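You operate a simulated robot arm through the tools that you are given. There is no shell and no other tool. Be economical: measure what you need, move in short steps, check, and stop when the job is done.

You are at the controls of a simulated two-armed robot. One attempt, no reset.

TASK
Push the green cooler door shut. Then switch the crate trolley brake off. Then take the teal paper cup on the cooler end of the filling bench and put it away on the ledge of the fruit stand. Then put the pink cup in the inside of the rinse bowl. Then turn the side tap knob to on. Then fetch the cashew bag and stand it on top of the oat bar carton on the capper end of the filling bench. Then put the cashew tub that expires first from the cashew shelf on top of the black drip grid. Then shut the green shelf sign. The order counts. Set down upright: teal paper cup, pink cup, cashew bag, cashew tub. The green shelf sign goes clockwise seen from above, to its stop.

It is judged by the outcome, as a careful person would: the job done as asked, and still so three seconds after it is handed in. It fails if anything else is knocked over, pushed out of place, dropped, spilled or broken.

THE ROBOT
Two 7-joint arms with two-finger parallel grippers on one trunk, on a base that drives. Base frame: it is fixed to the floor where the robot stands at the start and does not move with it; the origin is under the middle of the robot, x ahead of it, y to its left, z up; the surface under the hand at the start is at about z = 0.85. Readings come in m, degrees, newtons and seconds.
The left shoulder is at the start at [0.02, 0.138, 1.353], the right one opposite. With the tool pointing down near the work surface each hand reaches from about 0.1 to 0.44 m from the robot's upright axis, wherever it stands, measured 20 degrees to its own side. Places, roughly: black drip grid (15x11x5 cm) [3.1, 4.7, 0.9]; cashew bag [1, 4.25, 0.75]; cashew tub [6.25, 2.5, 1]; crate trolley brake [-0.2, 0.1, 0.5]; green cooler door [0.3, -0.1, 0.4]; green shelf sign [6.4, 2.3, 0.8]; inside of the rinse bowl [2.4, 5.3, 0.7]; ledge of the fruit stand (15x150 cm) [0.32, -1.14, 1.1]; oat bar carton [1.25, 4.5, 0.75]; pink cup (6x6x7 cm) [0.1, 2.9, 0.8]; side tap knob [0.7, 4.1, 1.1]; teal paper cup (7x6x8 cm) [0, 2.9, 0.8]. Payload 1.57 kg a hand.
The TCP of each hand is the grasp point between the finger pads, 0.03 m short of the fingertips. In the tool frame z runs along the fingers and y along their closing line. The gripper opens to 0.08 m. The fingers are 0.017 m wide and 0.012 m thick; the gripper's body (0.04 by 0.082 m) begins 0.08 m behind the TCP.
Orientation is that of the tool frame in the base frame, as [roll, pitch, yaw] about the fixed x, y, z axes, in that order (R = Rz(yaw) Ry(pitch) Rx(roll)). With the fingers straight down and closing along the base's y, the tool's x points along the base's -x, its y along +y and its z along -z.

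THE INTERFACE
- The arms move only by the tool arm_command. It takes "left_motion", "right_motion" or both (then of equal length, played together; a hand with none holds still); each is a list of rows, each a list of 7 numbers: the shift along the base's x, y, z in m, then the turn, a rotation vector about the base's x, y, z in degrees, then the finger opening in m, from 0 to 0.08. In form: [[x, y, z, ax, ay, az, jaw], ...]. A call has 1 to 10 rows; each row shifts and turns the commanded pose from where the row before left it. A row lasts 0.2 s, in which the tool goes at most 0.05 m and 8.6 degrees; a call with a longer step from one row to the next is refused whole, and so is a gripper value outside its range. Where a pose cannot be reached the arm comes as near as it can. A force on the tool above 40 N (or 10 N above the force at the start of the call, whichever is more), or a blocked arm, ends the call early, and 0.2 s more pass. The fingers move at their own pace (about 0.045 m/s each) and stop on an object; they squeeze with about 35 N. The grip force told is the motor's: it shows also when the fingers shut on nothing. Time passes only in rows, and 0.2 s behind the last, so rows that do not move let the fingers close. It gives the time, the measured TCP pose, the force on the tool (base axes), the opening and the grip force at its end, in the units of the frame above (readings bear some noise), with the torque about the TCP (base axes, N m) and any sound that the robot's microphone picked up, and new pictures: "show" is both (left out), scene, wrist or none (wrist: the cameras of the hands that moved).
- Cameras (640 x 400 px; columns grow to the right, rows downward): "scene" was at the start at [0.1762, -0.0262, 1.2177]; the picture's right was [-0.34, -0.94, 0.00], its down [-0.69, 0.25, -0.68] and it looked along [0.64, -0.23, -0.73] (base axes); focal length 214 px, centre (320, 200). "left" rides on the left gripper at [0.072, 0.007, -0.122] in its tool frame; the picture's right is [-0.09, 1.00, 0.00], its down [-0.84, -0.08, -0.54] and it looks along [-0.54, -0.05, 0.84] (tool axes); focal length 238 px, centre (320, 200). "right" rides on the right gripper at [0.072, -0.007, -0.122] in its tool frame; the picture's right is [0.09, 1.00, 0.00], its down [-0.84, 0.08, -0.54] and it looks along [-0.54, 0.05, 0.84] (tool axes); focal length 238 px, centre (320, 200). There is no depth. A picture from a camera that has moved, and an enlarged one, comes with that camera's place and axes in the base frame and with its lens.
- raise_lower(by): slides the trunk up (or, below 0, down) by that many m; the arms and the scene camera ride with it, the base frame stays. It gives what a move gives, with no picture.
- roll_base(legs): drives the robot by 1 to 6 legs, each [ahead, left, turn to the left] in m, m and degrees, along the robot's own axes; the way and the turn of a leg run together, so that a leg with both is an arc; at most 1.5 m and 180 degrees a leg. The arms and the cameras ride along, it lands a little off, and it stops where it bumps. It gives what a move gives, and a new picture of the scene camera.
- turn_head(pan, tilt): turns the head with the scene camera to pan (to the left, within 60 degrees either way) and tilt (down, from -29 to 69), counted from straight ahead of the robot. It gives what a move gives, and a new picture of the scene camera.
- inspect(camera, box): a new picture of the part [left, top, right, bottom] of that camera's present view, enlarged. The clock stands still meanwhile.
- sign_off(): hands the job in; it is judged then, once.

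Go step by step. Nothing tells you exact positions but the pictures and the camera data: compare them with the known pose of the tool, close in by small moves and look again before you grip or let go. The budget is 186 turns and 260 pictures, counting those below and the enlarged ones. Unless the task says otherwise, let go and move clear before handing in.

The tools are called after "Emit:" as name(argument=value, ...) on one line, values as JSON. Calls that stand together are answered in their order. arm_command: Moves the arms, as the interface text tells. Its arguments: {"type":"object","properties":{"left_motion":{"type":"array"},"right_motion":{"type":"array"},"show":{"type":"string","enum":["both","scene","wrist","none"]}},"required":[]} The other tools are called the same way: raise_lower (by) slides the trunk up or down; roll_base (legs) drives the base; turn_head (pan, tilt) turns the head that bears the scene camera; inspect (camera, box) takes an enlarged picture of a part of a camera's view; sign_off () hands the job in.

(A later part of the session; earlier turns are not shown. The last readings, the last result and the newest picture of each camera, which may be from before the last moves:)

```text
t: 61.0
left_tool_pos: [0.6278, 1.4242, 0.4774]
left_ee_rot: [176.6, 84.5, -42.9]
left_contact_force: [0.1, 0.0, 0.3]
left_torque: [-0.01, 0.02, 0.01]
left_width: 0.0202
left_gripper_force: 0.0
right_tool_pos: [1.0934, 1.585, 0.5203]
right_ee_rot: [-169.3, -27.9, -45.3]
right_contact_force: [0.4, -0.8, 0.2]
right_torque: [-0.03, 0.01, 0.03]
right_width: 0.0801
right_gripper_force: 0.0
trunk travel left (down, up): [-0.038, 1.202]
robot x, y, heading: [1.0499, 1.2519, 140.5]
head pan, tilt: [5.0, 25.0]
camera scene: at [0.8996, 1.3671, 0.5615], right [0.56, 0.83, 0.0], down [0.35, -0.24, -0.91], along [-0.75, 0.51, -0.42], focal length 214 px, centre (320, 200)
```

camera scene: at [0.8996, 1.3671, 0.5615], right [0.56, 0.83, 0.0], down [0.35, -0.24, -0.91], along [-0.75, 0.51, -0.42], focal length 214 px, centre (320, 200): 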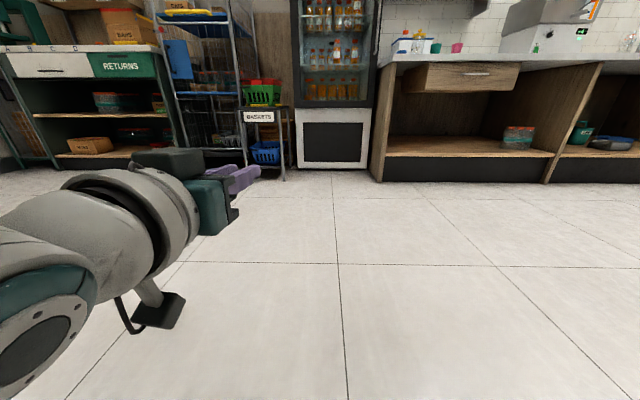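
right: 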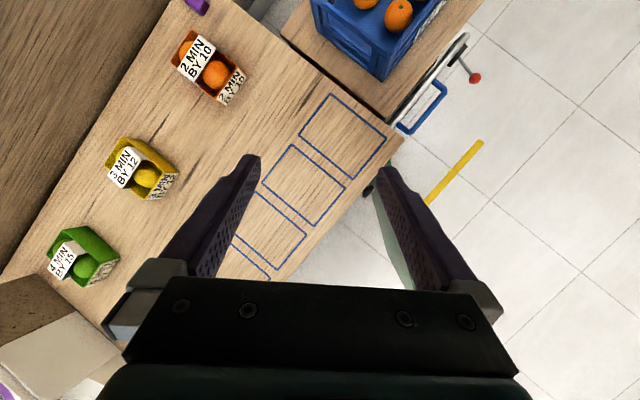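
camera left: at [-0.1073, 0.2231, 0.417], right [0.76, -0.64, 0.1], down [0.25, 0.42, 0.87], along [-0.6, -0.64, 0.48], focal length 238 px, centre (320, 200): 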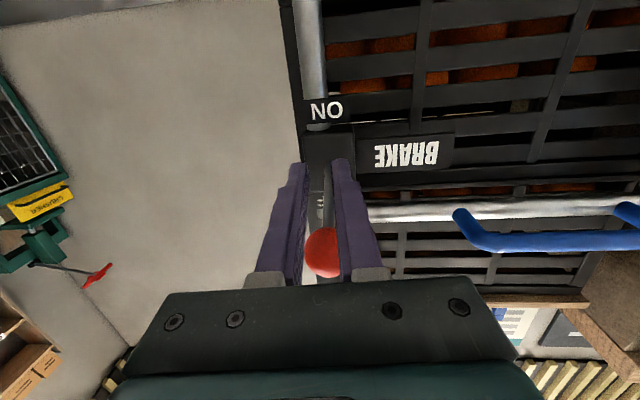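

The filling bench with the cups at its cooler end is ahead to the right. I raise the trunk and drive closer.

Emit:
raise_lower(by=0.4)

Emit:
raise_lower(by=0.28)

Emit:
roll_base(legs=[[0.9, -0.6, 0]])

Emit:
turn_head(pan=0, tilt=35)

```text
t: 64.8
left_tool_pos: [0.6271, 1.4237, 0.8763]
left_ee_rot: [176.9, 84.5, -42.9]
left_contact_force: [-0.1, 0.5, -0.4]
left_torque: [0.02, -0.01, -0.01]
left_width: 0.02
left_gripper_force: 0.0
right_tool_pos: [1.093, 1.5862, 0.92]
right_ee_rot: [-169.3, -27.8, -45.3]
right_contact_force: [0.4, 0.1, 0.2]
right_torque: [-0.02, -0.02, 0.0]
right_width: 0.08
right_gripper_force: 0.2
trunk travel left (down, up): [-0.438, 0.802]
robot x, y, heading: [1.0496, 1.2508, 140.8]
head pan, tilt: [5.0, 25.0]
```

```text
t: 67.6
left_tool_pos: [0.6274, 1.4234, 1.1565]
left_ee_rot: [176.9, 84.5, -42.9]
left_contact_force: [0.4, 0.0, 0.4]
left_torque: [0.0, 0.0, 0.01]
left_width: 0.0201
left_gripper_force: 0.1
right_tool_pos: [1.0923, 1.5849, 1.2013]
right_ee_rot: [-169.4, -27.8, -45.3]
right_contact_force: [-0.6, 0.6, 0.2]
right_torque: [-0.05, -0.01, 0.0]
right_width: 0.0802
right_gripper_force: 0.1
trunk travel left (down, up): [-0.718, 0.522]
robot x, y, heading: [1.0494, 1.2487, 140.7]
head pan, tilt: [5.0, 25.0]
```

```text
t: 73.1
left_tool_pos: [0.3216, 2.4256, 1.1575]
left_ee_rot: [176.9, 84.6, -40.5]
left_contact_force: [0.3, 0.6, -0.8]
left_torque: [0.02, -0.02, -0.02]
left_width: 0.0199
left_gripper_force: 0.1
right_tool_pos: [0.7794, 2.6083, 1.201]
right_ee_rot: [-169.3, -27.8, -42.9]
right_contact_force: [0.0, 1.0, 0.3]
right_torque: [0.02, -0.01, -0.01]
right_width: 0.08
right_gripper_force: 0.0
trunk travel left (down, up): [-0.718, 0.522]
robot x, y, heading: [0.7548, 2.2683, 143.2]
head pan, tilt: [5.0, 25.0]
camera scene: at [0.5966, 2.3816, 1.2414], right [0.53, 0.85, 0.0], down [0.36, -0.22, -0.91], along [-0.77, 0.48, -0.42], focal length 214 px, centre (320, 200)
```

scene: 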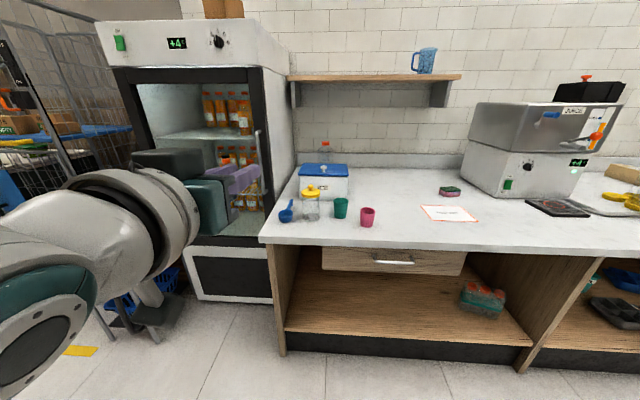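

```text
t: 73.8
left_tool_pos: [0.3218, 2.4261, 1.1578]
left_ee_rot: [176.9, 84.5, -40.4]
left_contact_force: [-0.4, 1.1, -0.1]
left_torque: [-0.01, 0.0, 0.01]
left_width: 0.0201
left_gripper_force: 0.2
right_tool_pos: [0.7805, 2.6085, 1.2002]
right_ee_rot: [-169.3, -27.8, -42.9]
right_contact_force: [0.2, 0.1, 0.9]
right_torque: [0.02, 0.0, 0.01]
right_width: 0.0798
right_gripper_force: 0.1
trunk travel left (down, up): [-0.718, 0.522]
robot x, y, heading: [0.7547, 2.2703, 143.1]
head pan, tilt: [0.0, 35.0]
camera scene: at [0.6044, 2.3858, 1.2257], right [0.6, 0.8, 0.0], down [0.46, -0.34, -0.82], along [-0.66, 0.49, -0.57], focal length 214 px, centre (320, 200)
```

scene: 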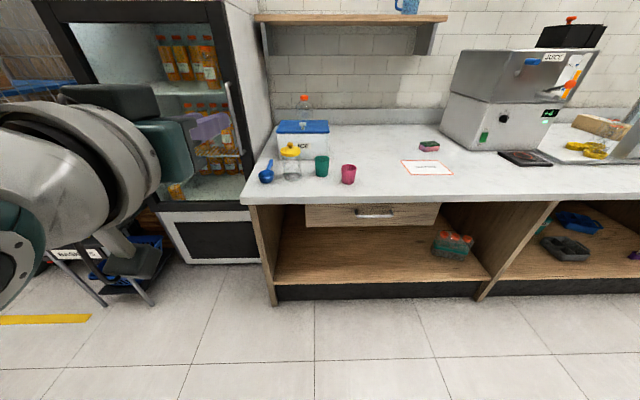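

I see the teal cup and pink cup on the bench near the cooler. Since the ledge is deep behind the counter, I first test how far the left arm reaches forward here in free air (also gives the wrist view).

Emit:
arm_command(left_motion=[[-0.036, 0.027, 0.01, 0, 0, 0, 0.08], [-0.036, 0.027, 0.01, 0, 0, 0, 0.08], [-0.036, 0.027, 0.01, 0, 0, 0, 0.08], [-0.036, 0.027, 0.01, 0, 0, 0, 0.08], [-0.036, 0.027, 0.01, 0, 0, 0, 0.08], [-0.036, 0.027, 0.01, 0, 0, 0, 0.08], [-0.036, 0.027, 0.01, 0, 0, 0, 0.08]], show="wrist")

```text
t: 75.4
left_tool_pos: [0.1187, 2.5536, 1.2136]
left_ee_rot: [176.8, 84.6, -40.4]
left_contact_force: [-0.2, -0.1, -0.6]
left_torque: [0.02, 0.02, 0.03]
left_width: 0.0799
left_gripper_force: 0.1
left hand out of reach, approached as far as the arm can: row 6, 7
right_tool_pos: [0.7794, 2.6069, 1.2013]
right_ee_rot: [-169.3, -27.7, -42.8]
right_contact_force: [-0.6, 0.2, 0.9]
right_torque: [-0.03, 0.04, -0.05]
right_width: 0.0801
right_gripper_force: 0.1
trunk travel left (down, up): [-0.718, 0.522]
robot x, y, heading: [0.7517, 2.2777, 142.9]
head pan, tilt: [0.0, 35.0]
camera left: at [0.2175, 2.4702, 1.1552], right [-0.61, -0.79, 0.1], down [0.42, -0.21, 0.88], along [-0.67, 0.58, 0.46], focal length 238 px, centre (320, 200)
```

left: 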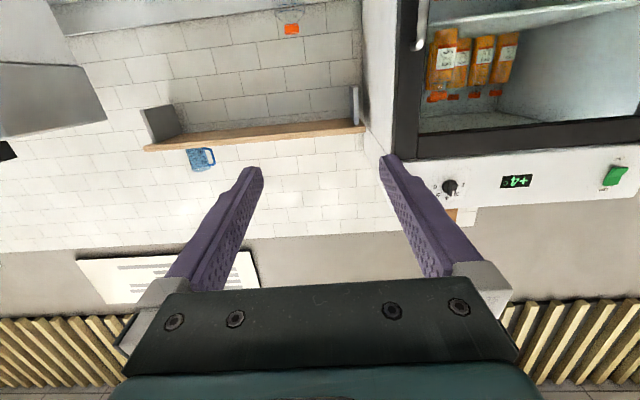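

Forward reach is about 0.67 m with a level tool, enough for the ledge. I retract, tilt the hand to 30° below level, and shift the base to bring the teal cup before the left hand.

Emit:
arm_command(left_motion=[[0.04, -0.03, 0, -4.9, -6.6, 0, 0.08], [0.04, -0.03, 0, -4.9, -6.6, 0, 0.08], [0.04, -0.03, 0, -4.9, -6.6, 0, 0.08], [0.04, -0.03, 0, 0, 0, 0, 0.08], [0.04, -0.03, 0, 0, 0, 0, 0.08]], show="none")

Emit:
roll_base(legs=[[0.2, -0.14, 0]])

Emit:
turn_head(pan=5, tilt=45)

```text
t: 76.6
left_tool_pos: [0.3196, 2.4029, 1.2162]
left_ee_rot: [179.9, 59.8, -37.3]
left_contact_force: [0.6, -0.2, 0.0]
left_torque: [-0.02, 0.0, -0.04]
left_width: 0.0799
left_gripper_force: 0.1
right_tool_pos: [0.7805, 2.6083, 1.2005]
right_ee_rot: [-169.2, -27.8, -42.8]
right_contact_force: [-0.6, -1.1, 0.0]
right_torque: [0.04, -0.03, 0.01]
right_width: 0.08
right_gripper_force: 0.1
trunk travel left (down, up): [-0.718, 0.522]
robot x, y, heading: [0.7522, 2.2739, 143.0]
head pan, tilt: [0.0, 35.0]
```

```text
t: 78.4
left_tool_pos: [0.233, 2.6311, 1.2152]
left_ee_rot: [180.0, 59.7, -36.8]
left_contact_force: [0.4, 0.2, -0.2]
left_torque: [0.0, -0.01, 0.01]
left_width: 0.08
left_gripper_force: 0.0
right_tool_pos: [0.6928, 2.8407, 1.201]
right_ee_rot: [-169.3, -27.9, -42.4]
right_contact_force: [1.4, 0.3, 1.4]
right_torque: [-0.02, 0.03, 0.02]
right_width: 0.08
right_gripper_force: 0.0
trunk travel left (down, up): [-0.718, 0.522]
robot x, y, heading: [0.664, 2.5057, 143.7]
head pan, tilt: [0.0, 35.0]
camera scene: at [0.5187, 2.617, 1.2256], right [0.59, 0.81, 0.0], down [0.46, -0.34, -0.82], along [-0.66, 0.49, -0.57], focal length 214 px, centre (320, 200)
```

scene: 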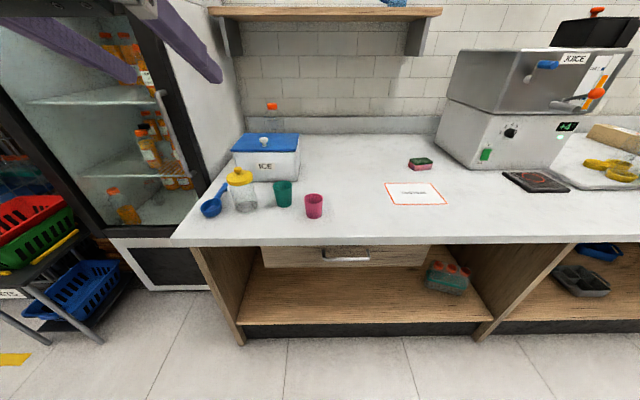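

```text
t: 79.1
left_tool_pos: [0.2345, 2.6318, 1.2159]
left_ee_rot: [-180.0, 59.9, -36.8]
left_contact_force: [-0.7, 0.3, 0.4]
left_torque: [-0.03, 0.0, 0.01]
left_width: 0.08
left_gripper_force: 0.0
right_tool_pos: [0.6914, 2.8414, 1.2012]
right_ee_rot: [-169.3, -27.8, -42.4]
right_contact_force: [0.7, -0.9, 0.9]
right_torque: [0.03, 0.02, 0.0]
right_width: 0.08
right_gripper_force: 0.1
trunk travel left (down, up): [-0.718, 0.522]
robot x, y, heading: [0.6674, 2.5047, 143.5]
head pan, tilt: [5.0, 45.0]
camera scene: at [0.5202, 2.6071, 1.2109], right [0.52, 0.85, 0.0], down [0.6, -0.37, -0.71], along [-0.6, 0.37, -0.71], focal length 214 px, centre (320, 200)
```

scene: 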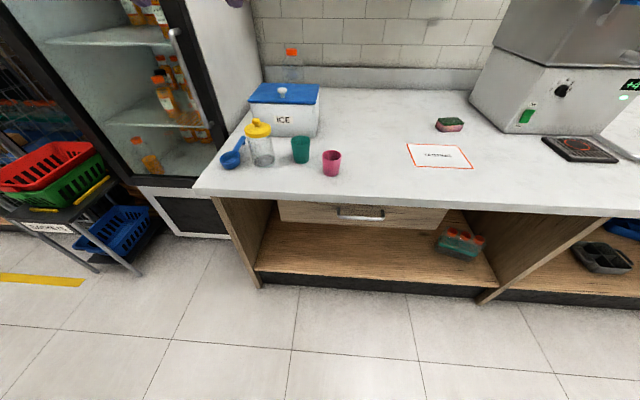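

Teal cup located at about (-0.043,2.877), centre z≈0.827; bench edge 0.6 m ahead of me. Lower the trunk to bring the hand to cup height and check with the wrist camera.

Emit:
raise_lower(by=-0.37)

Emit:
arm_command(left_motion=[[-0.01, 0.032, 0, 0, 0, 0, 0.08], [-0.032, 0.024, 0, 0, 0, 0, 0.08], [-0.032, 0.024, 0, 0, 0, 0, 0.08]], show="both")

```text
t: 82.7
left_tool_pos: [0.2333, 2.6326, 0.8465]
left_ee_rot: [-180.0, 59.7, -36.8]
left_contact_force: [-0.3, -0.1, 0.6]
left_torque: [-0.03, -0.01, 0.03]
left_width: 0.0798
left_gripper_force: 0.0
right_tool_pos: [0.6925, 2.8403, 0.8307]
right_ee_rot: [-169.3, -27.8, -42.4]
right_contact_force: [-0.2, -0.6, 1.0]
right_torque: [0.0, -0.01, -0.02]
right_width: 0.0799
right_gripper_force: 0.0
trunk travel left (down, up): [-0.348, 0.892]
robot x, y, heading: [0.668, 2.504, 143.7]
head pan, tilt: [5.0, 45.0]
```

```text
t: 83.5
left_tool_pos: [0.1587, 2.7124, 0.846]
left_ee_rot: [180.0, 59.9, -36.7]
left_contact_force: [0.7, -0.1, 0.1]
left_torque: [0.02, 0.01, 0.0]
left_width: 0.0799
left_gripper_force: 0.0
right_tool_pos: [0.6929, 2.8404, 0.8314]
right_ee_rot: [-169.3, -27.7, -42.4]
right_contact_force: [0.5, 0.5, 0.0]
right_torque: [0.0, 0.0, -0.01]
right_width: 0.0802
right_gripper_force: 0.0
trunk travel left (down, up): [-0.348, 0.892]
robot x, y, heading: [0.6689, 2.5066, 143.9]
head pan, tilt: [5.0, 45.0]
camera scene: at [0.5195, 2.6075, 0.841], right [0.52, 0.85, 0.0], down [0.6, -0.37, -0.71], along [-0.6, 0.37, -0.71], focal length 214 px, centre (320, 200)
camera left: at [0.269, 2.6229, 0.8453], right [-0.63, -0.77, 0.08], down [0.09, 0.03, 1.0], along [-0.77, 0.64, 0.04], focal length 238 px, centre (320, 200)
```

scene: 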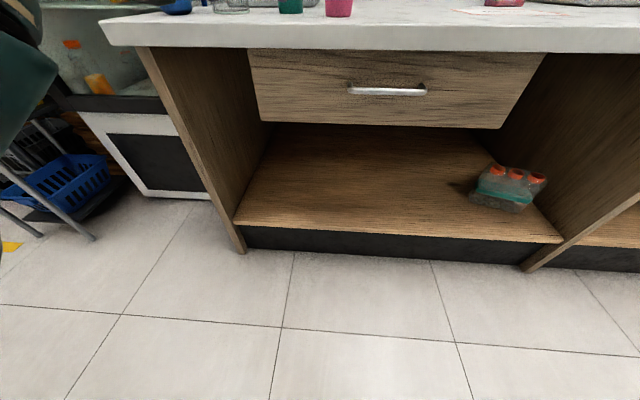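
left: 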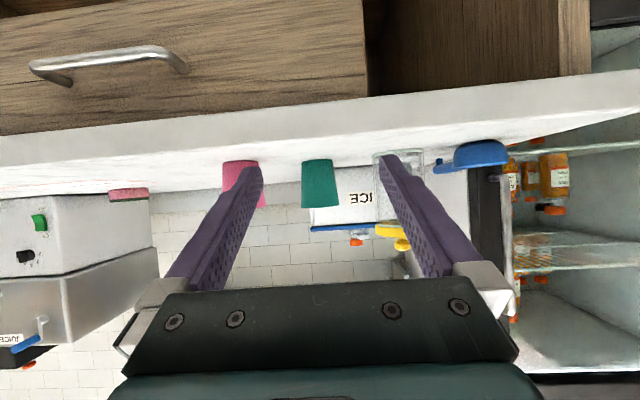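

Wrist view agrees: cup spans z 0.794–0.875 at (-0.043,2.878). I drive 0.18 m forward and correct laterally with the arm.

Emit:
roll_base(legs=[[0.17, 0, 0]])

Emit:
inspect(camera="left", box=[0, 0, 640, 400])

```text
t: 84.9
left_tool_pos: [0.0292, 2.8083, 0.8449]
left_ee_rot: [-180.0, 59.8, -36.8]
left_contact_force: [-0.3, 0.0, 0.2]
left_torque: [0.0, 0.0, 0.01]
left_width: 0.0799
left_gripper_force: 0.0
right_tool_pos: [0.5612, 2.9368, 0.8309]
right_ee_rot: [-169.3, -27.8, -42.3]
right_contact_force: [0.0, 0.5, -0.3]
right_torque: [-0.03, -0.01, 0.03]
right_width: 0.0801
right_gripper_force: 0.1
trunk travel left (down, up): [-0.348, 0.892]
robot x, y, heading: [0.5342, 2.6025, 143.8]
head pan, tilt: [5.0, 45.0]
camera scene: at [0.3895, 2.7032, 0.8409], right [0.52, 0.85, 0.0], down [0.6, -0.37, -0.71], along [-0.6, 0.37, -0.71], focal length 214 px, centre (320, 200)
```

scene: 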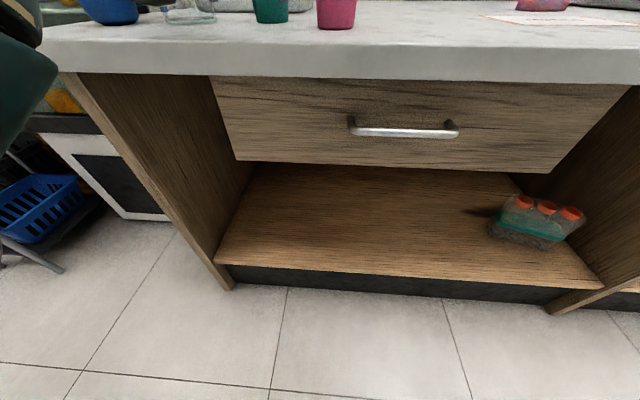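

```text
1.00 times, centred on (320, 200) of left (not enlarged: the box is as wide or as high as the picture)
camera zoom: at [0.1393, 2.7183, 0.8448], right [-0.63, -0.77, 0.08], down [0.08, 0.03, 1.0], along [-0.77, 0.64, 0.04], focal length 238 px, centre (320, 200)
```

zoom: 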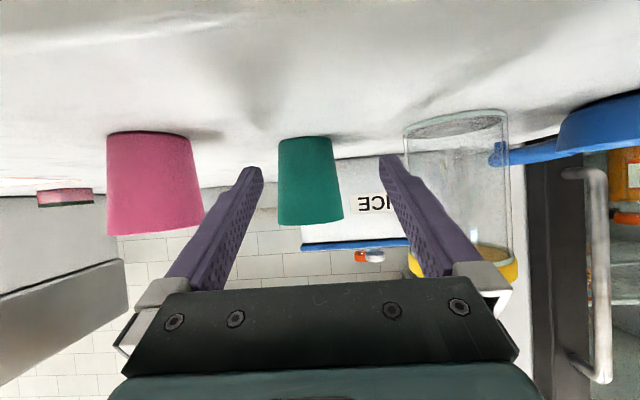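

Teal cup sits 1.5 cm to the right of the grip line. Correct, advance 9.8 cm, and check before closing.

Emit:
arm_command(left_motion=[[0.0093, 0.0125, -0.012, 0, 0, 0, 0.08], [-0.0196, 0.0147, 0, 0, 0, 0, 0.08], [-0.0196, 0.0147, 0, 0, 0, 0, 0.08], [-0.0196, 0.0147, 0, 0, 0, 0, 0.08], [-0.0196, 0.0147, 0, 0, 0, 0, 0.08]], show="wrist")

```text
t: 86.1
left_tool_pos: [-0.0413, 2.8815, 0.8341]
left_ee_rot: [-179.9, 59.9, -36.7]
left_contact_force: [0.0, -0.6, -0.2]
left_torque: [0.01, 0.0, -0.01]
left_width: 0.0799
left_gripper_force: 0.0
right_tool_pos: [0.5622, 2.9374, 0.8302]
right_ee_rot: [-169.3, -27.8, -42.3]
right_contact_force: [-0.3, 0.3, 0.2]
right_torque: [-0.01, -0.01, -0.02]
right_width: 0.08
right_gripper_force: 0.1
trunk travel left (down, up): [-0.348, 0.892]
robot x, y, heading: [0.5392, 2.5991, 143.7]
head pan, tilt: [5.0, 45.0]
camera left: at [0.0696, 2.7915, 0.833], right [-0.63, -0.77, 0.08], down [0.09, 0.03, 1.0], along [-0.77, 0.64, 0.04], focal length 238 px, centre (320, 200)
```

left: 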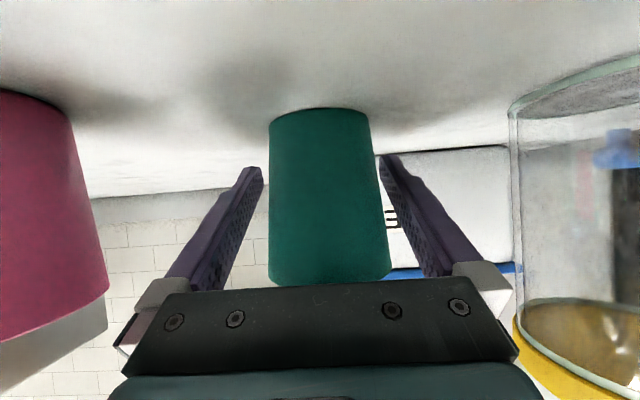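

The cup is centred between the fingers. Closing gently.

Emit:
arm_command(left_motion=[[0, 0, 0, 0, 0, 0, 0.05], [0, 0, 0, 0, 0, 0, 0.05], [0, 0, 0, 0, 0, 0, 0.05], [0, 0, 0, 0, 0, 0, 0.05]], show="wrist")

```text
t: 87.1
left_tool_pos: [-0.0399, 2.8809, 0.8324]
left_ee_rot: [-180.0, 59.8, -36.8]
left_contact_force: [-0.3, -0.1, 0.9]
left_torque: [-0.02, -0.01, 0.01]
left_width: 0.0547
left_gripper_force: 34.7
right_tool_pos: [0.5617, 2.9364, 0.8312]
right_ee_rot: [-169.4, -27.8, -42.3]
right_contact_force: [0.2, 0.2, -0.2]
right_torque: [0.03, 0.0, 0.02]
right_width: 0.08
right_gripper_force: 0.0
trunk travel left (down, up): [-0.348, 0.892]
robot x, y, heading: [0.5374, 2.6013, 143.8]
head pan, tilt: [5.0, 45.0]
camera left: at [0.0703, 2.7913, 0.8326], right [-0.63, -0.77, 0.08], down [0.08, 0.03, 1.0], along [-0.77, 0.64, 0.04], focal length 238 px, centre (320, 200)
```

left: 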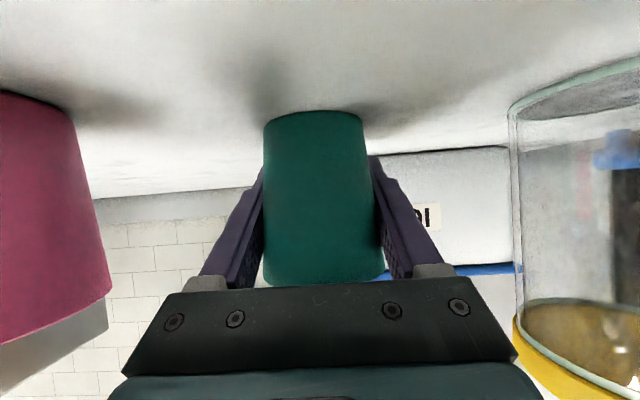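

Firm grip on the teal cup (base is 3.8 cm below the TCP). Raise, back away and carry it to the fruit stand.

Emit:
raise_lower(by=0.38)

Emit:
roll_base(legs=[[-0.6, 0, 0], [0, 0, 88], [0.8, 0.62, 0], [0.75, 0.6, 0]])

Emit:
turn_head(pan=0, tilt=22)

```text
t: 90.8
left_tool_pos: [-0.04, 2.8806, 1.2117]
left_ee_rot: [-179.9, 59.9, -36.8]
left_contact_force: [0.2, -0.2, 0.6]
left_torque: [-0.01, -0.03, 0.01]
left_width: 0.0546
left_gripper_force: 34.9
right_tool_pos: [0.563, 2.9365, 1.211]
right_ee_rot: [-169.3, -27.7, -42.4]
right_contact_force: [-0.5, -0.7, 0.8]
right_torque: [0.0, 0.02, -0.02]
right_width: 0.0801
right_gripper_force: 0.1
trunk travel left (down, up): [-0.728, 0.512]
robot x, y, heading: [0.5388, 2.6005, 143.6]
head pan, tilt: [5.0, 45.0]
```

```text
t: 107.5
left_tool_pos: [0.8245, -0.309, 1.2127]
left_ee_rot: [179.9, 59.8, 53.7]
left_contact_force: [0.2, 0.1, -0.3]
left_torque: [-0.02, -0.01, 0.0]
left_width: 0.0539
left_gripper_force: 35.0
right_tool_pos: [0.7656, 0.2927, 1.2105]
right_ee_rot: [-169.2, -27.8, 48.1]
right_contact_force: [0.3, 0.5, -1.0]
right_torque: [-0.03, 0.02, 0.03]
right_width: 0.0798
right_gripper_force: 0.1
trunk travel left (down, up): [-0.728, 0.512]
robot x, y, heading: [1.0986, 0.2696, -125.5]
head pan, tilt: [5.0, 45.0]
camera scene: at [1.0028, 0.1211, 1.2208], right [-0.86, 0.51, 0.0], down [0.36, 0.61, -0.71], along [-0.36, -0.61, -0.71], focal length 214 px, centre (320, 200)
```

scene: 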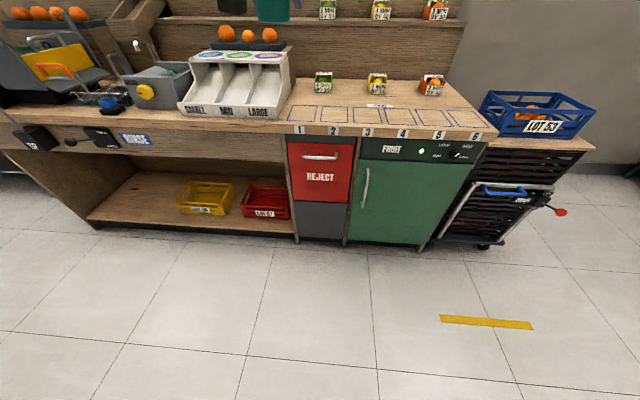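

```text
t: 108.4
left_tool_pos: [0.8247, -0.3096, 1.2123]
left_ee_rot: [179.9, 59.9, 53.7]
left_contact_force: [-0.4, -0.8, 0.2]
left_torque: [0.0, -0.01, 0.0]
left_width: 0.054
left_gripper_force: 35.0
right_tool_pos: [0.7651, 0.2919, 1.2101]
right_ee_rot: [-169.2, -27.7, 48.1]
right_contact_force: [-1.1, 0.4, 0.0]
right_torque: [-0.02, 0.02, -0.01]
right_width: 0.0797
right_gripper_force: 0.1
trunk travel left (down, up): [-0.728, 0.512]
robot x, y, heading: [1.1004, 0.2681, -126.1]
head pan, tilt: [0.0, 22.0]
camera scene: at [0.9901, 0.1156, 1.2562], right [-0.81, 0.59, 0.0], down [0.22, 0.3, -0.93], along [-0.54, -0.75, -0.38], focal length 214 px, centre (320, 200)
```

scene: 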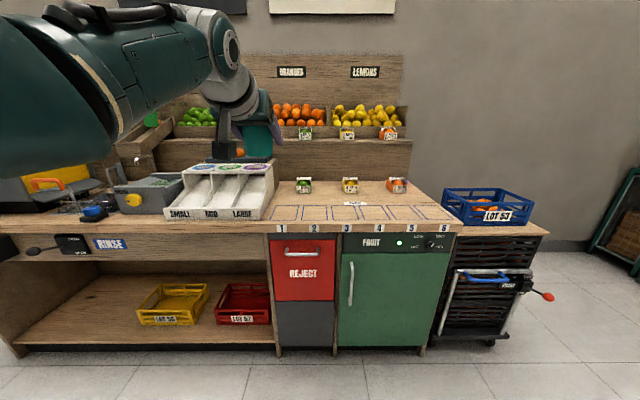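

I see the fruit stand; the ledge front has three punnets on its right part, free space further left above the white dispenser. I close in and look.

Emit:
roll_base(legs=[[0.3, 0.16, -2]])

Emit:
turn_head(pan=0, tilt=10)

Emit:
inspect(camera="left", box=[0, 0, 640, 400])

```text
t: 110.6
left_tool_pos: [0.7398, -0.628, 1.2118]
left_ee_rot: [-180.0, 59.8, 51.0]
left_contact_force: [-0.2, -0.4, 0.5]
left_torque: [-0.01, 0.01, -0.03]
left_width: 0.0538
left_gripper_force: 35.0
right_tool_pos: [0.7092, -0.0239, 1.2111]
right_ee_rot: [-169.2, -27.8, 45.4]
right_contact_force: [-1.3, 0.8, -0.8]
right_torque: [-0.03, 0.01, 0.01]
right_width: 0.0798
right_gripper_force: 0.1
trunk travel left (down, up): [-0.728, 0.512]
robot x, y, heading: [1.0466, -0.0624, -128.6]
head pan, tilt: [0.0, 22.0]
camera scene: at [0.925, -0.2113, 1.2563], right [-0.78, 0.62, 0.0], down [0.23, 0.29, -0.93], along [-0.58, -0.72, -0.37], focal length 214 px, centre (320, 200)
```

scene: 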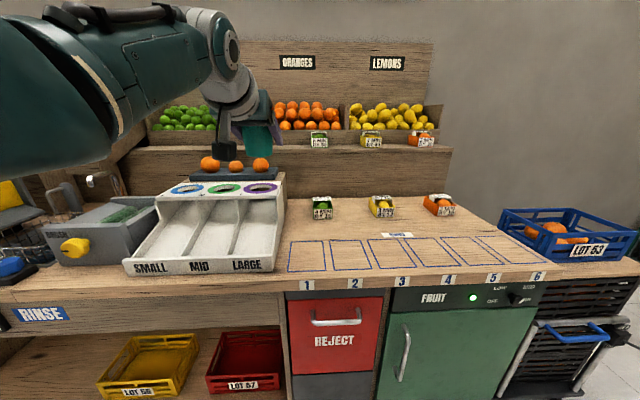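

```text
t: 111.4
left_tool_pos: [0.7391, -0.6286, 1.2129]
left_ee_rot: [179.9, 59.7, 50.9]
left_contact_force: [0.6, 0.3, -0.2]
left_torque: [-0.01, -0.02, 0.02]
left_width: 0.0535
left_gripper_force: 34.9
right_tool_pos: [0.7081, -0.0239, 1.2102]
right_ee_rot: [-169.2, -27.8, 45.4]
right_contact_force: [0.2, 0.1, 0.4]
right_torque: [0.02, 0.01, 0.0]
right_width: 0.0801
right_gripper_force: 0.1
trunk travel left (down, up): [-0.728, 0.512]
robot x, y, heading: [1.0449, -0.0601, -128.7]
head pan, tilt: [0.0, 10.0]
camera scene: at [0.9249, -0.2115, 1.2757], right [-0.78, 0.62, 0.0], down [0.11, 0.14, -0.98], along [-0.61, -0.77, -0.17], focal length 214 px, centre (320, 200)
```

scene: 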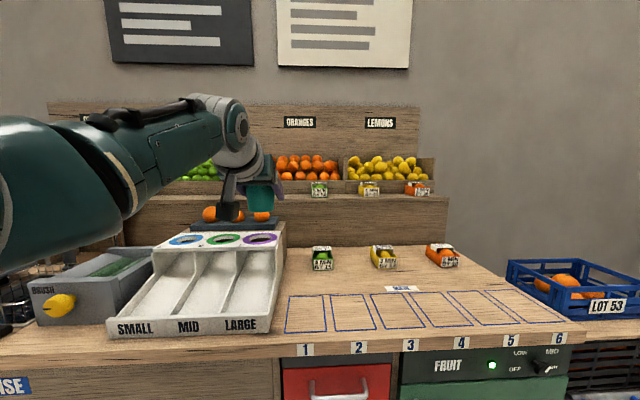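

```text
1.00 times, centred on (320, 200) of left (not enlarged: the box is as wide or as high as the picture)
camera zoom: at [0.8358, -0.5223, 1.2122], right [0.74, -0.66, 0.08], down [-0.03, 0.08, 1.0], along [-0.67, -0.74, 0.04], focal length 238 px, centre (320, 200)
```

zoom: 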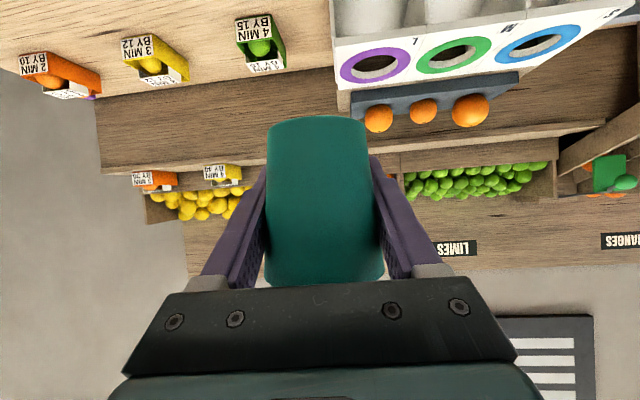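

The hand is aligned between the green punnet and the oranges; I'll shift 12 cm further left for clearance and advance partway.

Emit:
roll_base(legs=[[0, 0.12, 0], [0.3, 0, 0.5]])

Emit:
turn_head(pan=15, tilt=10)

Emit:
inspect(camera="left", box=[0, 0, 640, 400])

```text
t: 114.2
left_tool_pos: [0.6497, -0.9344, 1.2119]
left_ee_rot: [-180.0, 59.6, 51.1]
left_contact_force: [0.3, 0.1, 0.0]
left_torque: [0.03, 0.0, 0.01]
left_width: 0.0539
left_gripper_force: 34.3
right_tool_pos: [0.616, -0.3306, 1.2109]
right_ee_rot: [-169.3, -27.9, 45.6]
right_contact_force: [-0.4, 0.1, 0.0]
right_torque: [0.0, 0.0, -0.01]
right_width: 0.08
right_gripper_force: 0.0
trunk travel left (down, up): [-0.728, 0.512]
robot x, y, heading: [0.9508, -0.3687, -128.3]
head pan, tilt: [0.0, 10.0]
camera scene: at [0.8334, -0.518, 1.2758], right [-0.78, 0.62, 0.0], down [0.11, 0.14, -0.98], along [-0.61, -0.77, -0.17], focal length 214 px, centre (320, 200)
```

scene: 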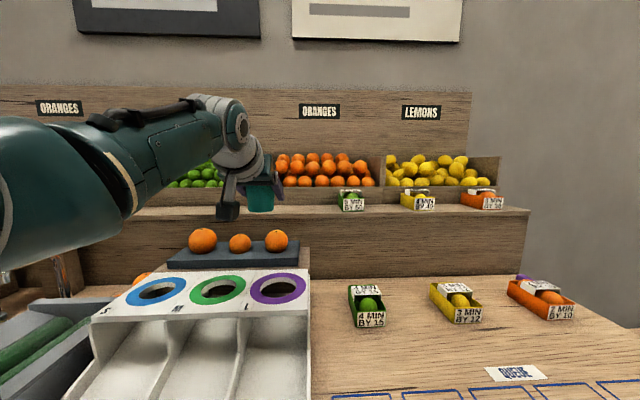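

```text
t: 115.0
left_tool_pos: [0.6509, -0.9347, 1.2114]
left_ee_rot: [-180.0, 59.7, 51.1]
left_contact_force: [-0.7, 0.9, -0.4]
left_torque: [0.03, 0.0, -0.03]
left_width: 0.0538
left_gripper_force: 35.2
right_tool_pos: [0.6175, -0.3307, 1.2104]
right_ee_rot: [-169.2, -27.8, 45.6]
right_contact_force: [0.7, 0.8, 0.5]
right_torque: [0.01, -0.01, 0.0]
right_width: 0.08
right_gripper_force: 0.1
trunk travel left (down, up): [-0.728, 0.512]
robot x, y, heading: [0.9547, -0.3652, -128.5]
head pan, tilt: [15.0, 10.0]
camera scene: at [0.8542, -0.5305, 1.2758], right [-0.92, 0.4, 0.0], down [0.07, 0.16, -0.98], along [-0.39, -0.9, -0.17], focal length 214 px, centre (320, 200)
```

scene: 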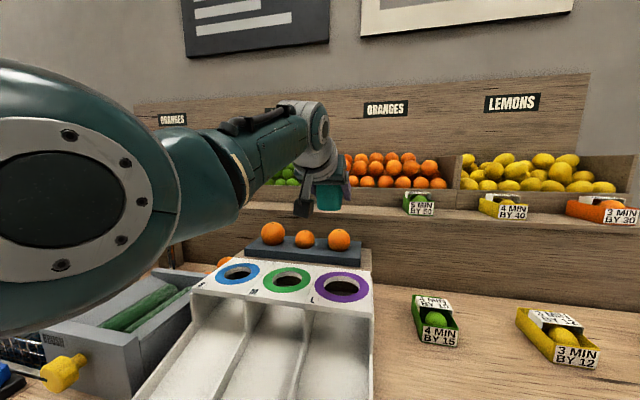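

```text
1.00 times, centred on (320, 200) of left (not enlarged: the box is as wide or as high as the picture)
camera zoom: at [0.7451, -0.829, 1.212], right [0.75, -0.66, 0.08], down [-0.03, 0.08, 1.0], along [-0.67, -0.75, 0.04], focal length 238 px, centre (320, 200)
```

zoom: 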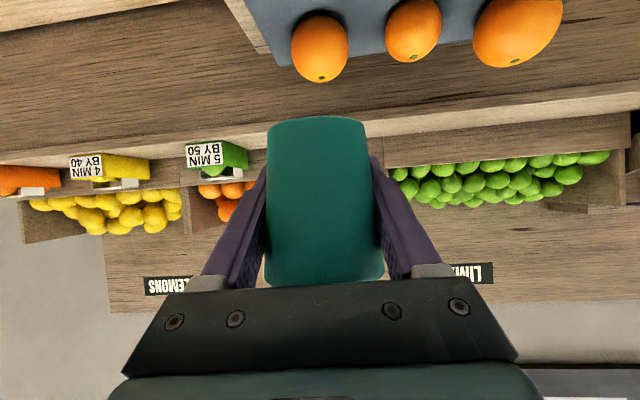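

Straight ahead the ledge is free; ledge top z≈1.10, front edge about 0.29 m ahead of the cup. Driving 0.28 m on.

Emit:
roll_base(legs=[[0.28, 0, 0]])

Emit:
inspect(camera="left", box=[0, 0, 640, 400])

```text
t: 117.0
left_tool_pos: [0.4717, -1.1529, 1.2131]
left_ee_rot: [180.0, 59.7, 50.8]
left_contact_force: [-0.4, -0.5, -0.8]
left_torque: [-0.02, 0.03, -0.04]
left_width: 0.0536
left_gripper_force: 34.6
right_tool_pos: [0.4429, -0.5493, 1.2101]
right_ee_rot: [-169.2, -27.8, 45.4]
right_contact_force: [0.1, -0.4, 0.1]
right_torque: [-0.01, -0.01, 0.02]
right_width: 0.0795
right_gripper_force: 0.2
trunk travel left (down, up): [-0.728, 0.512]
robot x, y, heading: [0.775, -0.5854, -128.9]
head pan, tilt: [15.0, 10.0]
camera scene: at [0.6785, -0.7489, 1.2758], right [-0.92, 0.4, 0.0], down [0.07, 0.16, -0.98], along [-0.4, -0.9, -0.17], focal length 214 px, centre (320, 200)
```

scene: 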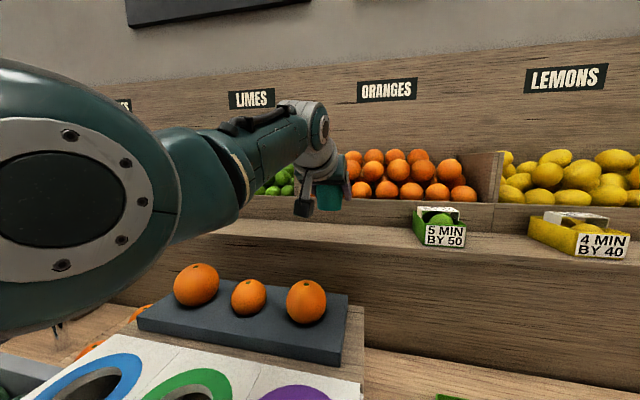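

```text
1.00 times, centred on (320, 200) of left (not enlarged: the box is as wide or as high as the picture)
camera zoom: at [0.5677, -1.0468, 1.2119], right [0.74, -0.67, 0.08], down [-0.03, 0.08, 1.0], along [-0.67, -0.74, 0.04], focal length 238 px, centre (320, 200)
```

zoom: 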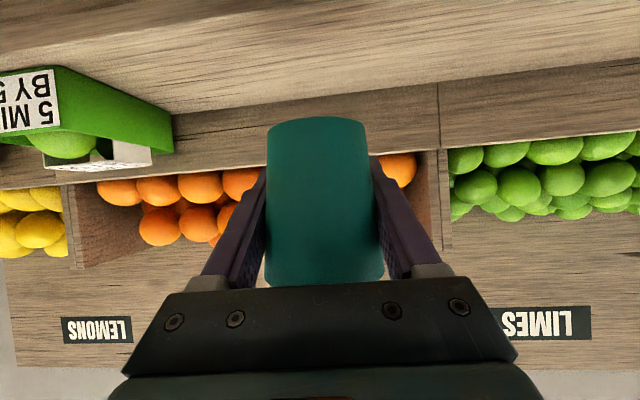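

Ledge top is at z≈1.10 from n≈-0.58 to -0.73; the cup needs 9 cm more. Extending the arm in small steps.

Emit:
arm_command(left_motion=[[-0.019, -0.0233, 0, 0, 0, 0, 0.05], [-0.019, -0.0233, 0, 0, 0, 0, 0.05], [-0.019, -0.0233, 0, 0, 0, 0, 0.05]], show="wrist")

```text
t: 117.8
left_tool_pos: [0.4607, -1.1766, 1.2129]
left_ee_rot: [-179.9, 59.7, 50.8]
left_contact_force: [0.2, 0.4, 1.0]
left_torque: [-0.03, 0.0, 0.0]
left_width: 0.0535
left_gripper_force: 35.2
left hand out of reach, approached as far as the arm can: row 1, 2, 3
right_tool_pos: [0.4423, -0.549, 1.2104]
right_ee_rot: [-169.2, -27.7, 45.2]
right_contact_force: [-1.4, -0.1, -0.7]
right_torque: [0.05, 0.01, -0.01]
right_width: 0.0799
right_gripper_force: 0.0
trunk travel left (down, up): [-0.728, 0.512]
robot x, y, heading: [0.7748, -0.5868, -128.6]
head pan, tilt: [15.0, 10.0]
camera left: at [0.5567, -1.0705, 1.2124], right [0.74, -0.67, 0.08], down [-0.03, 0.08, 1.0], along [-0.67, -0.74, 0.04], focal length 238 px, centre (320, 200)
```

left: 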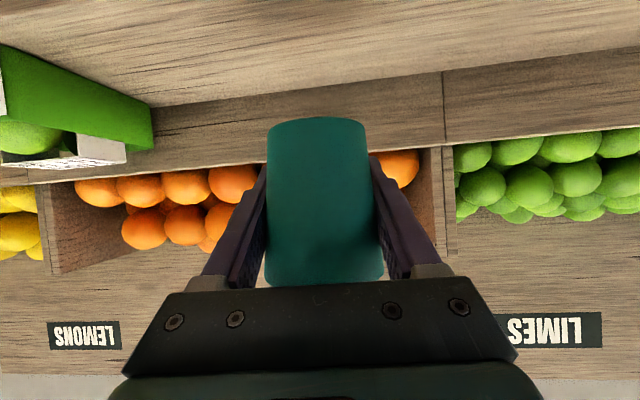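

Arm is at full reach (TCP n≈-0.587). I creep the base 6 cm forward.

Emit:
roll_base(legs=[[0.06, 0, 0]])

Emit:
inspect(camera="left", box=[0, 0, 640, 400])

```text
t: 118.7
left_tool_pos: [0.4241, -1.2216, 1.2133]
left_ee_rot: [180.0, 59.7, 50.8]
left_contact_force: [0.1, 0.2, -0.9]
left_torque: [0.03, 0.03, 0.0]
left_width: 0.0535
left_gripper_force: 35.4
right_tool_pos: [0.4051, -0.5948, 1.2109]
right_ee_rot: [-169.2, -27.8, 45.2]
right_contact_force: [0.0, -0.3, 0.7]
right_torque: [-0.01, -0.01, 0.02]
right_width: 0.0801
right_gripper_force: 0.0
trunk travel left (down, up): [-0.728, 0.512]
robot x, y, heading: [0.7397, -0.6295, -128.7]
head pan, tilt: [15.0, 10.0]
camera scene: at [0.6414, -0.7951, 1.2758], right [-0.92, 0.4, 0.0], down [0.07, 0.16, -0.98], along [-0.4, -0.9, -0.17], focal length 214 px, centre (320, 200)
```

scene: 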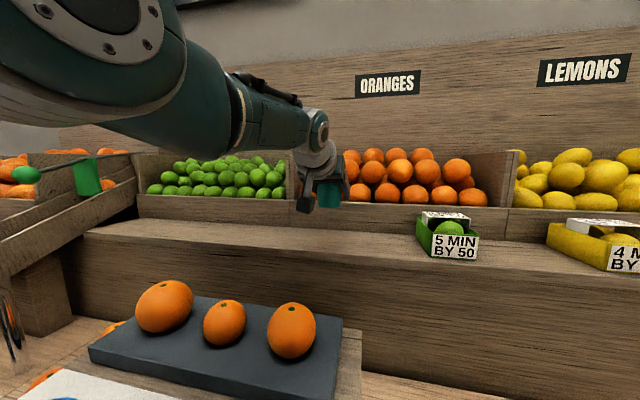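

```text
1.00 times, centred on (320, 200) of left (not enlarged: the box is as wide or as high as the picture)
camera zoom: at [0.5195, -1.1164, 1.212], right [0.74, -0.67, 0.08], down [-0.03, 0.08, 1.0], along [-0.67, -0.74, 0.04], focal length 238 px, centre (320, 200)
```

zoom: 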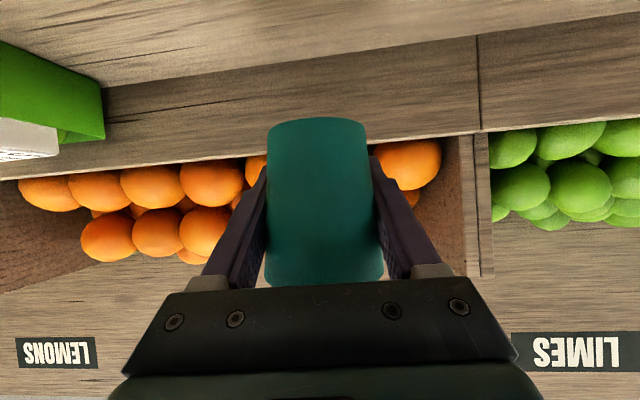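

The cup hangs over the ledge middle (n≈-0.645, ledge -0.58…-0.716). Lower with the trunk.

Emit:
raise_lower(by=-0.06)

Emit:
inspect(camera="left", box=[0, 0, 640, 400])

Emit:
turn_head(pan=15, tilt=20)

```text
t: 119.7
left_tool_pos: [0.4236, -1.223, 1.1522]
left_ee_rot: [-180.0, 59.7, 50.8]
left_contact_force: [-0.5, 0.5, -0.3]
left_torque: [0.03, -0.02, 0.0]
left_width: 0.0534
left_gripper_force: 35.1
right_tool_pos: [0.4047, -0.5946, 1.1508]
right_ee_rot: [-169.2, -27.9, 45.2]
right_contact_force: [-0.3, -0.5, 0.1]
right_torque: [0.02, -0.01, 0.0]
right_width: 0.0799
right_gripper_force: 0.1
trunk travel left (down, up): [-0.668, 0.572]
robot x, y, heading: [0.7377, -0.6328, -129.0]
head pan, tilt: [15.0, 10.0]
```

```text
1.00 times, centred on (320, 200) of left (not enlarged: the box is as wide or as high as the picture)
camera zoom: at [0.5194, -1.1164, 1.1521], right [0.74, -0.67, 0.08], down [-0.03, 0.08, 1.0], along [-0.67, -0.74, 0.04], focal length 238 px, centre (320, 200)
```

zoom: 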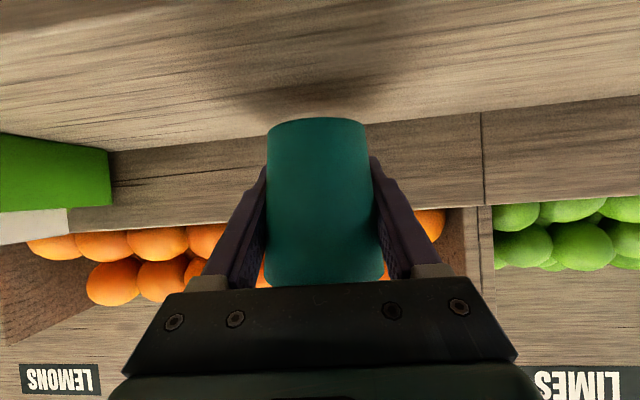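

```text
t: 120.5
left_tool_pos: [0.4248, -1.2232, 1.1524]
left_ee_rot: [-180.0, 59.7, 50.8]
left_contact_force: [-1.1, -0.2, 0.4]
left_torque: [-0.03, 0.02, -0.02]
left_width: 0.0535
left_gripper_force: 35.0
right_tool_pos: [0.4048, -0.594, 1.1499]
right_ee_rot: [-169.2, -27.9, 45.2]
right_contact_force: [-0.5, 0.6, 0.0]
right_torque: [0.0, 0.0, -0.01]
right_width: 0.0798
right_gripper_force: 0.2
trunk travel left (down, up): [-0.668, 0.572]
robot x, y, heading: [0.7406, -0.6339, -128.8]
head pan, tilt: [15.0, 20.0]
camera scene: at [0.6413, -0.7952, 1.1996], right [-0.92, 0.4, 0.0], down [0.14, 0.31, -0.94], along [-0.38, -0.86, -0.34], focal length 214 px, centre (320, 200)
```

scene: 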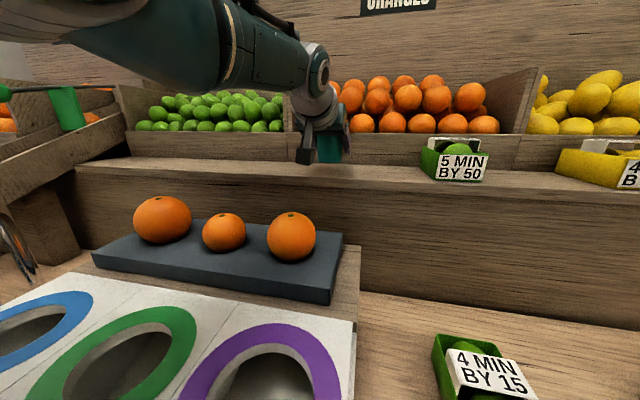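

Cup shadow is right beneath; lowering another centimetre.

Emit:
raise_lower(by=-0.01)

Emit:
inspect(camera="scene", box=[260, 80, 420, 200])

```text
t: 121.0
left_tool_pos: [0.4247, -1.2217, 1.1422]
left_ee_rot: [179.9, 59.7, 50.8]
left_contact_force: [0.0, -0.1, 0.0]
left_torque: [0.01, -0.01, -0.02]
left_width: 0.0536
left_gripper_force: 34.6
right_tool_pos: [0.4045, -0.5953, 1.1401]
right_ee_rot: [-169.2, -27.9, 45.2]
right_contact_force: [-1.1, 0.4, 0.8]
right_torque: [-0.04, -0.01, -0.01]
right_width: 0.0798
right_gripper_force: 0.1
trunk travel left (down, up): [-0.658, 0.582]
robot x, y, heading: [0.7425, -0.6328, -128.9]
head pan, tilt: [15.0, 20.0]
```

```text
3.33 times, centred on (340, 140) of scene
camera zoom: at [0.6413, -0.7952, 1.1895], right [-0.92, 0.4, 0.0], down [0.14, 0.31, -0.94], along [-0.38, -0.86, -0.34], focal length 715 px, centre (253, 400)
```

zoom: 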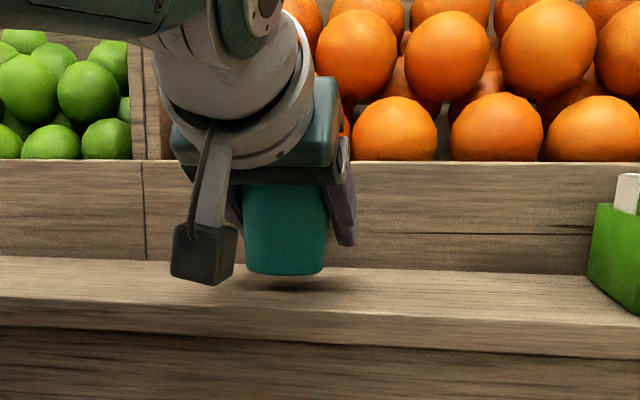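

Still slightly above the ledge (shadow below). Lower 1 cm more.

Emit:
raise_lower(by=-0.01)

Emit:
inspect(camera="scene", box=[260, 80, 420, 200])

```text
t: 121.6
left_tool_pos: [0.4232, -1.222, 1.1325]
left_ee_rot: [-180.0, 59.6, 50.7]
left_contact_force: [0.9, -0.2, 0.5]
left_torque: [-0.01, -0.01, -0.01]
left_width: 0.0535
left_gripper_force: 35.3
right_tool_pos: [0.4057, -0.5938, 1.1309]
right_ee_rot: [-169.3, -27.8, 45.3]
right_contact_force: [-0.5, -0.4, -0.4]
right_torque: [0.01, -0.01, -0.01]
right_width: 0.0799
right_gripper_force: 0.1
trunk travel left (down, up): [-0.648, 0.592]
robot x, y, heading: [0.7408, -0.6336, -128.9]
head pan, tilt: [15.0, 20.0]
```

```text
3.33 times, centred on (340, 140) of scene
camera zoom: at [0.6413, -0.7952, 1.1795], right [-0.92, 0.4, 0.0], down [0.14, 0.31, -0.94], along [-0.38, -0.86, -0.34], focal length 715 px, centre (253, 400)
```

zoom: 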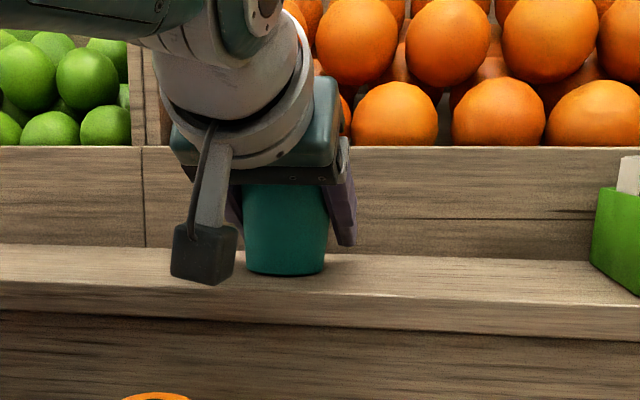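

Nearly touching; another 5 mm.

Emit:
raise_lower(by=-0.005)

Emit:
inspect(camera="scene", box=[280, 120, 360, 180])

```text
t: 122.2
left_tool_pos: [0.4232, -1.2233, 1.132]
left_ee_rot: [-179.8, 60.1, 50.7]
left_contact_force: [2.0, 1.9, 13.9]
left_torque: [0.46, -0.06, -0.05]
left_width: 0.0533
left_gripper_force: 34.6
right_tool_pos: [0.4043, -0.5946, 1.1262]
right_ee_rot: [-169.3, -27.7, 45.2]
right_contact_force: [0.3, 0.3, 0.2]
right_torque: [-0.02, -0.02, 0.01]
right_width: 0.08
right_gripper_force: 0.1
trunk travel left (down, up): [-0.643, 0.597]
robot x, y, heading: [0.7408, -0.6317, -128.7]
head pan, tilt: [15.0, 20.0]
```

```text
6.67 times, centred on (320, 150) of scene
camera zoom: at [0.641, -0.7959, 1.1749], right [-0.92, 0.4, 0.0], down [0.14, 0.31, -0.94], along [-0.38, -0.86, -0.34], focal length 1430 px, centre (320, 533)
```

zoom: 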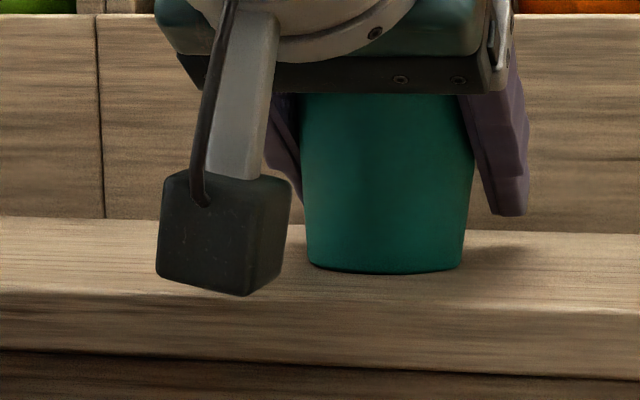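

Contact at 14 N: cup stands on the ledge. Release and back straight out.

Emit:
arm_command(left_motion=[[0, 0, 0, 0, 0, 0, 0.065], [0, 0, 0, 0, 0, 0, 0.08], [0, 0, 0, 0, 0, 0, 0.08], [0, 0, 0, 0, 0, 0, 0.08]], show="wrist")

```text
t: 123.2
left_tool_pos: [0.4237, -1.2225, 1.127]
left_ee_rot: [-179.9, 59.7, 50.7]
left_contact_force: [0.4, -0.4, -0.1]
left_torque: [0.02, 0.02, 0.0]
left_width: 0.0798
left_gripper_force: 0.0
right_tool_pos: [0.4048, -0.5957, 1.1269]
right_ee_rot: [-169.2, -27.7, 45.2]
right_contact_force: [1.0, -0.6, -0.4]
right_torque: [0.02, -0.02, 0.02]
right_width: 0.0799
right_gripper_force: 0.0
trunk travel left (down, up): [-0.643, 0.597]
robot x, y, heading: [0.7335, -0.6338, -128.8]
head pan, tilt: [15.0, 20.0]
camera left: at [0.5195, -1.1164, 1.127], right [0.74, -0.67, 0.08], down [-0.03, 0.08, 1.0], along [-0.67, -0.74, 0.04], focal length 238 px, centre (320, 200)
```

left: 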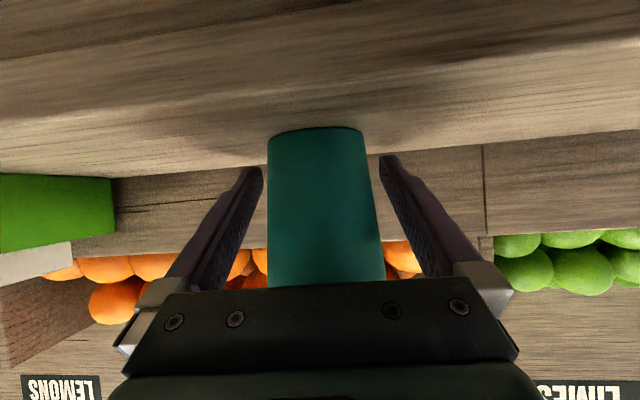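

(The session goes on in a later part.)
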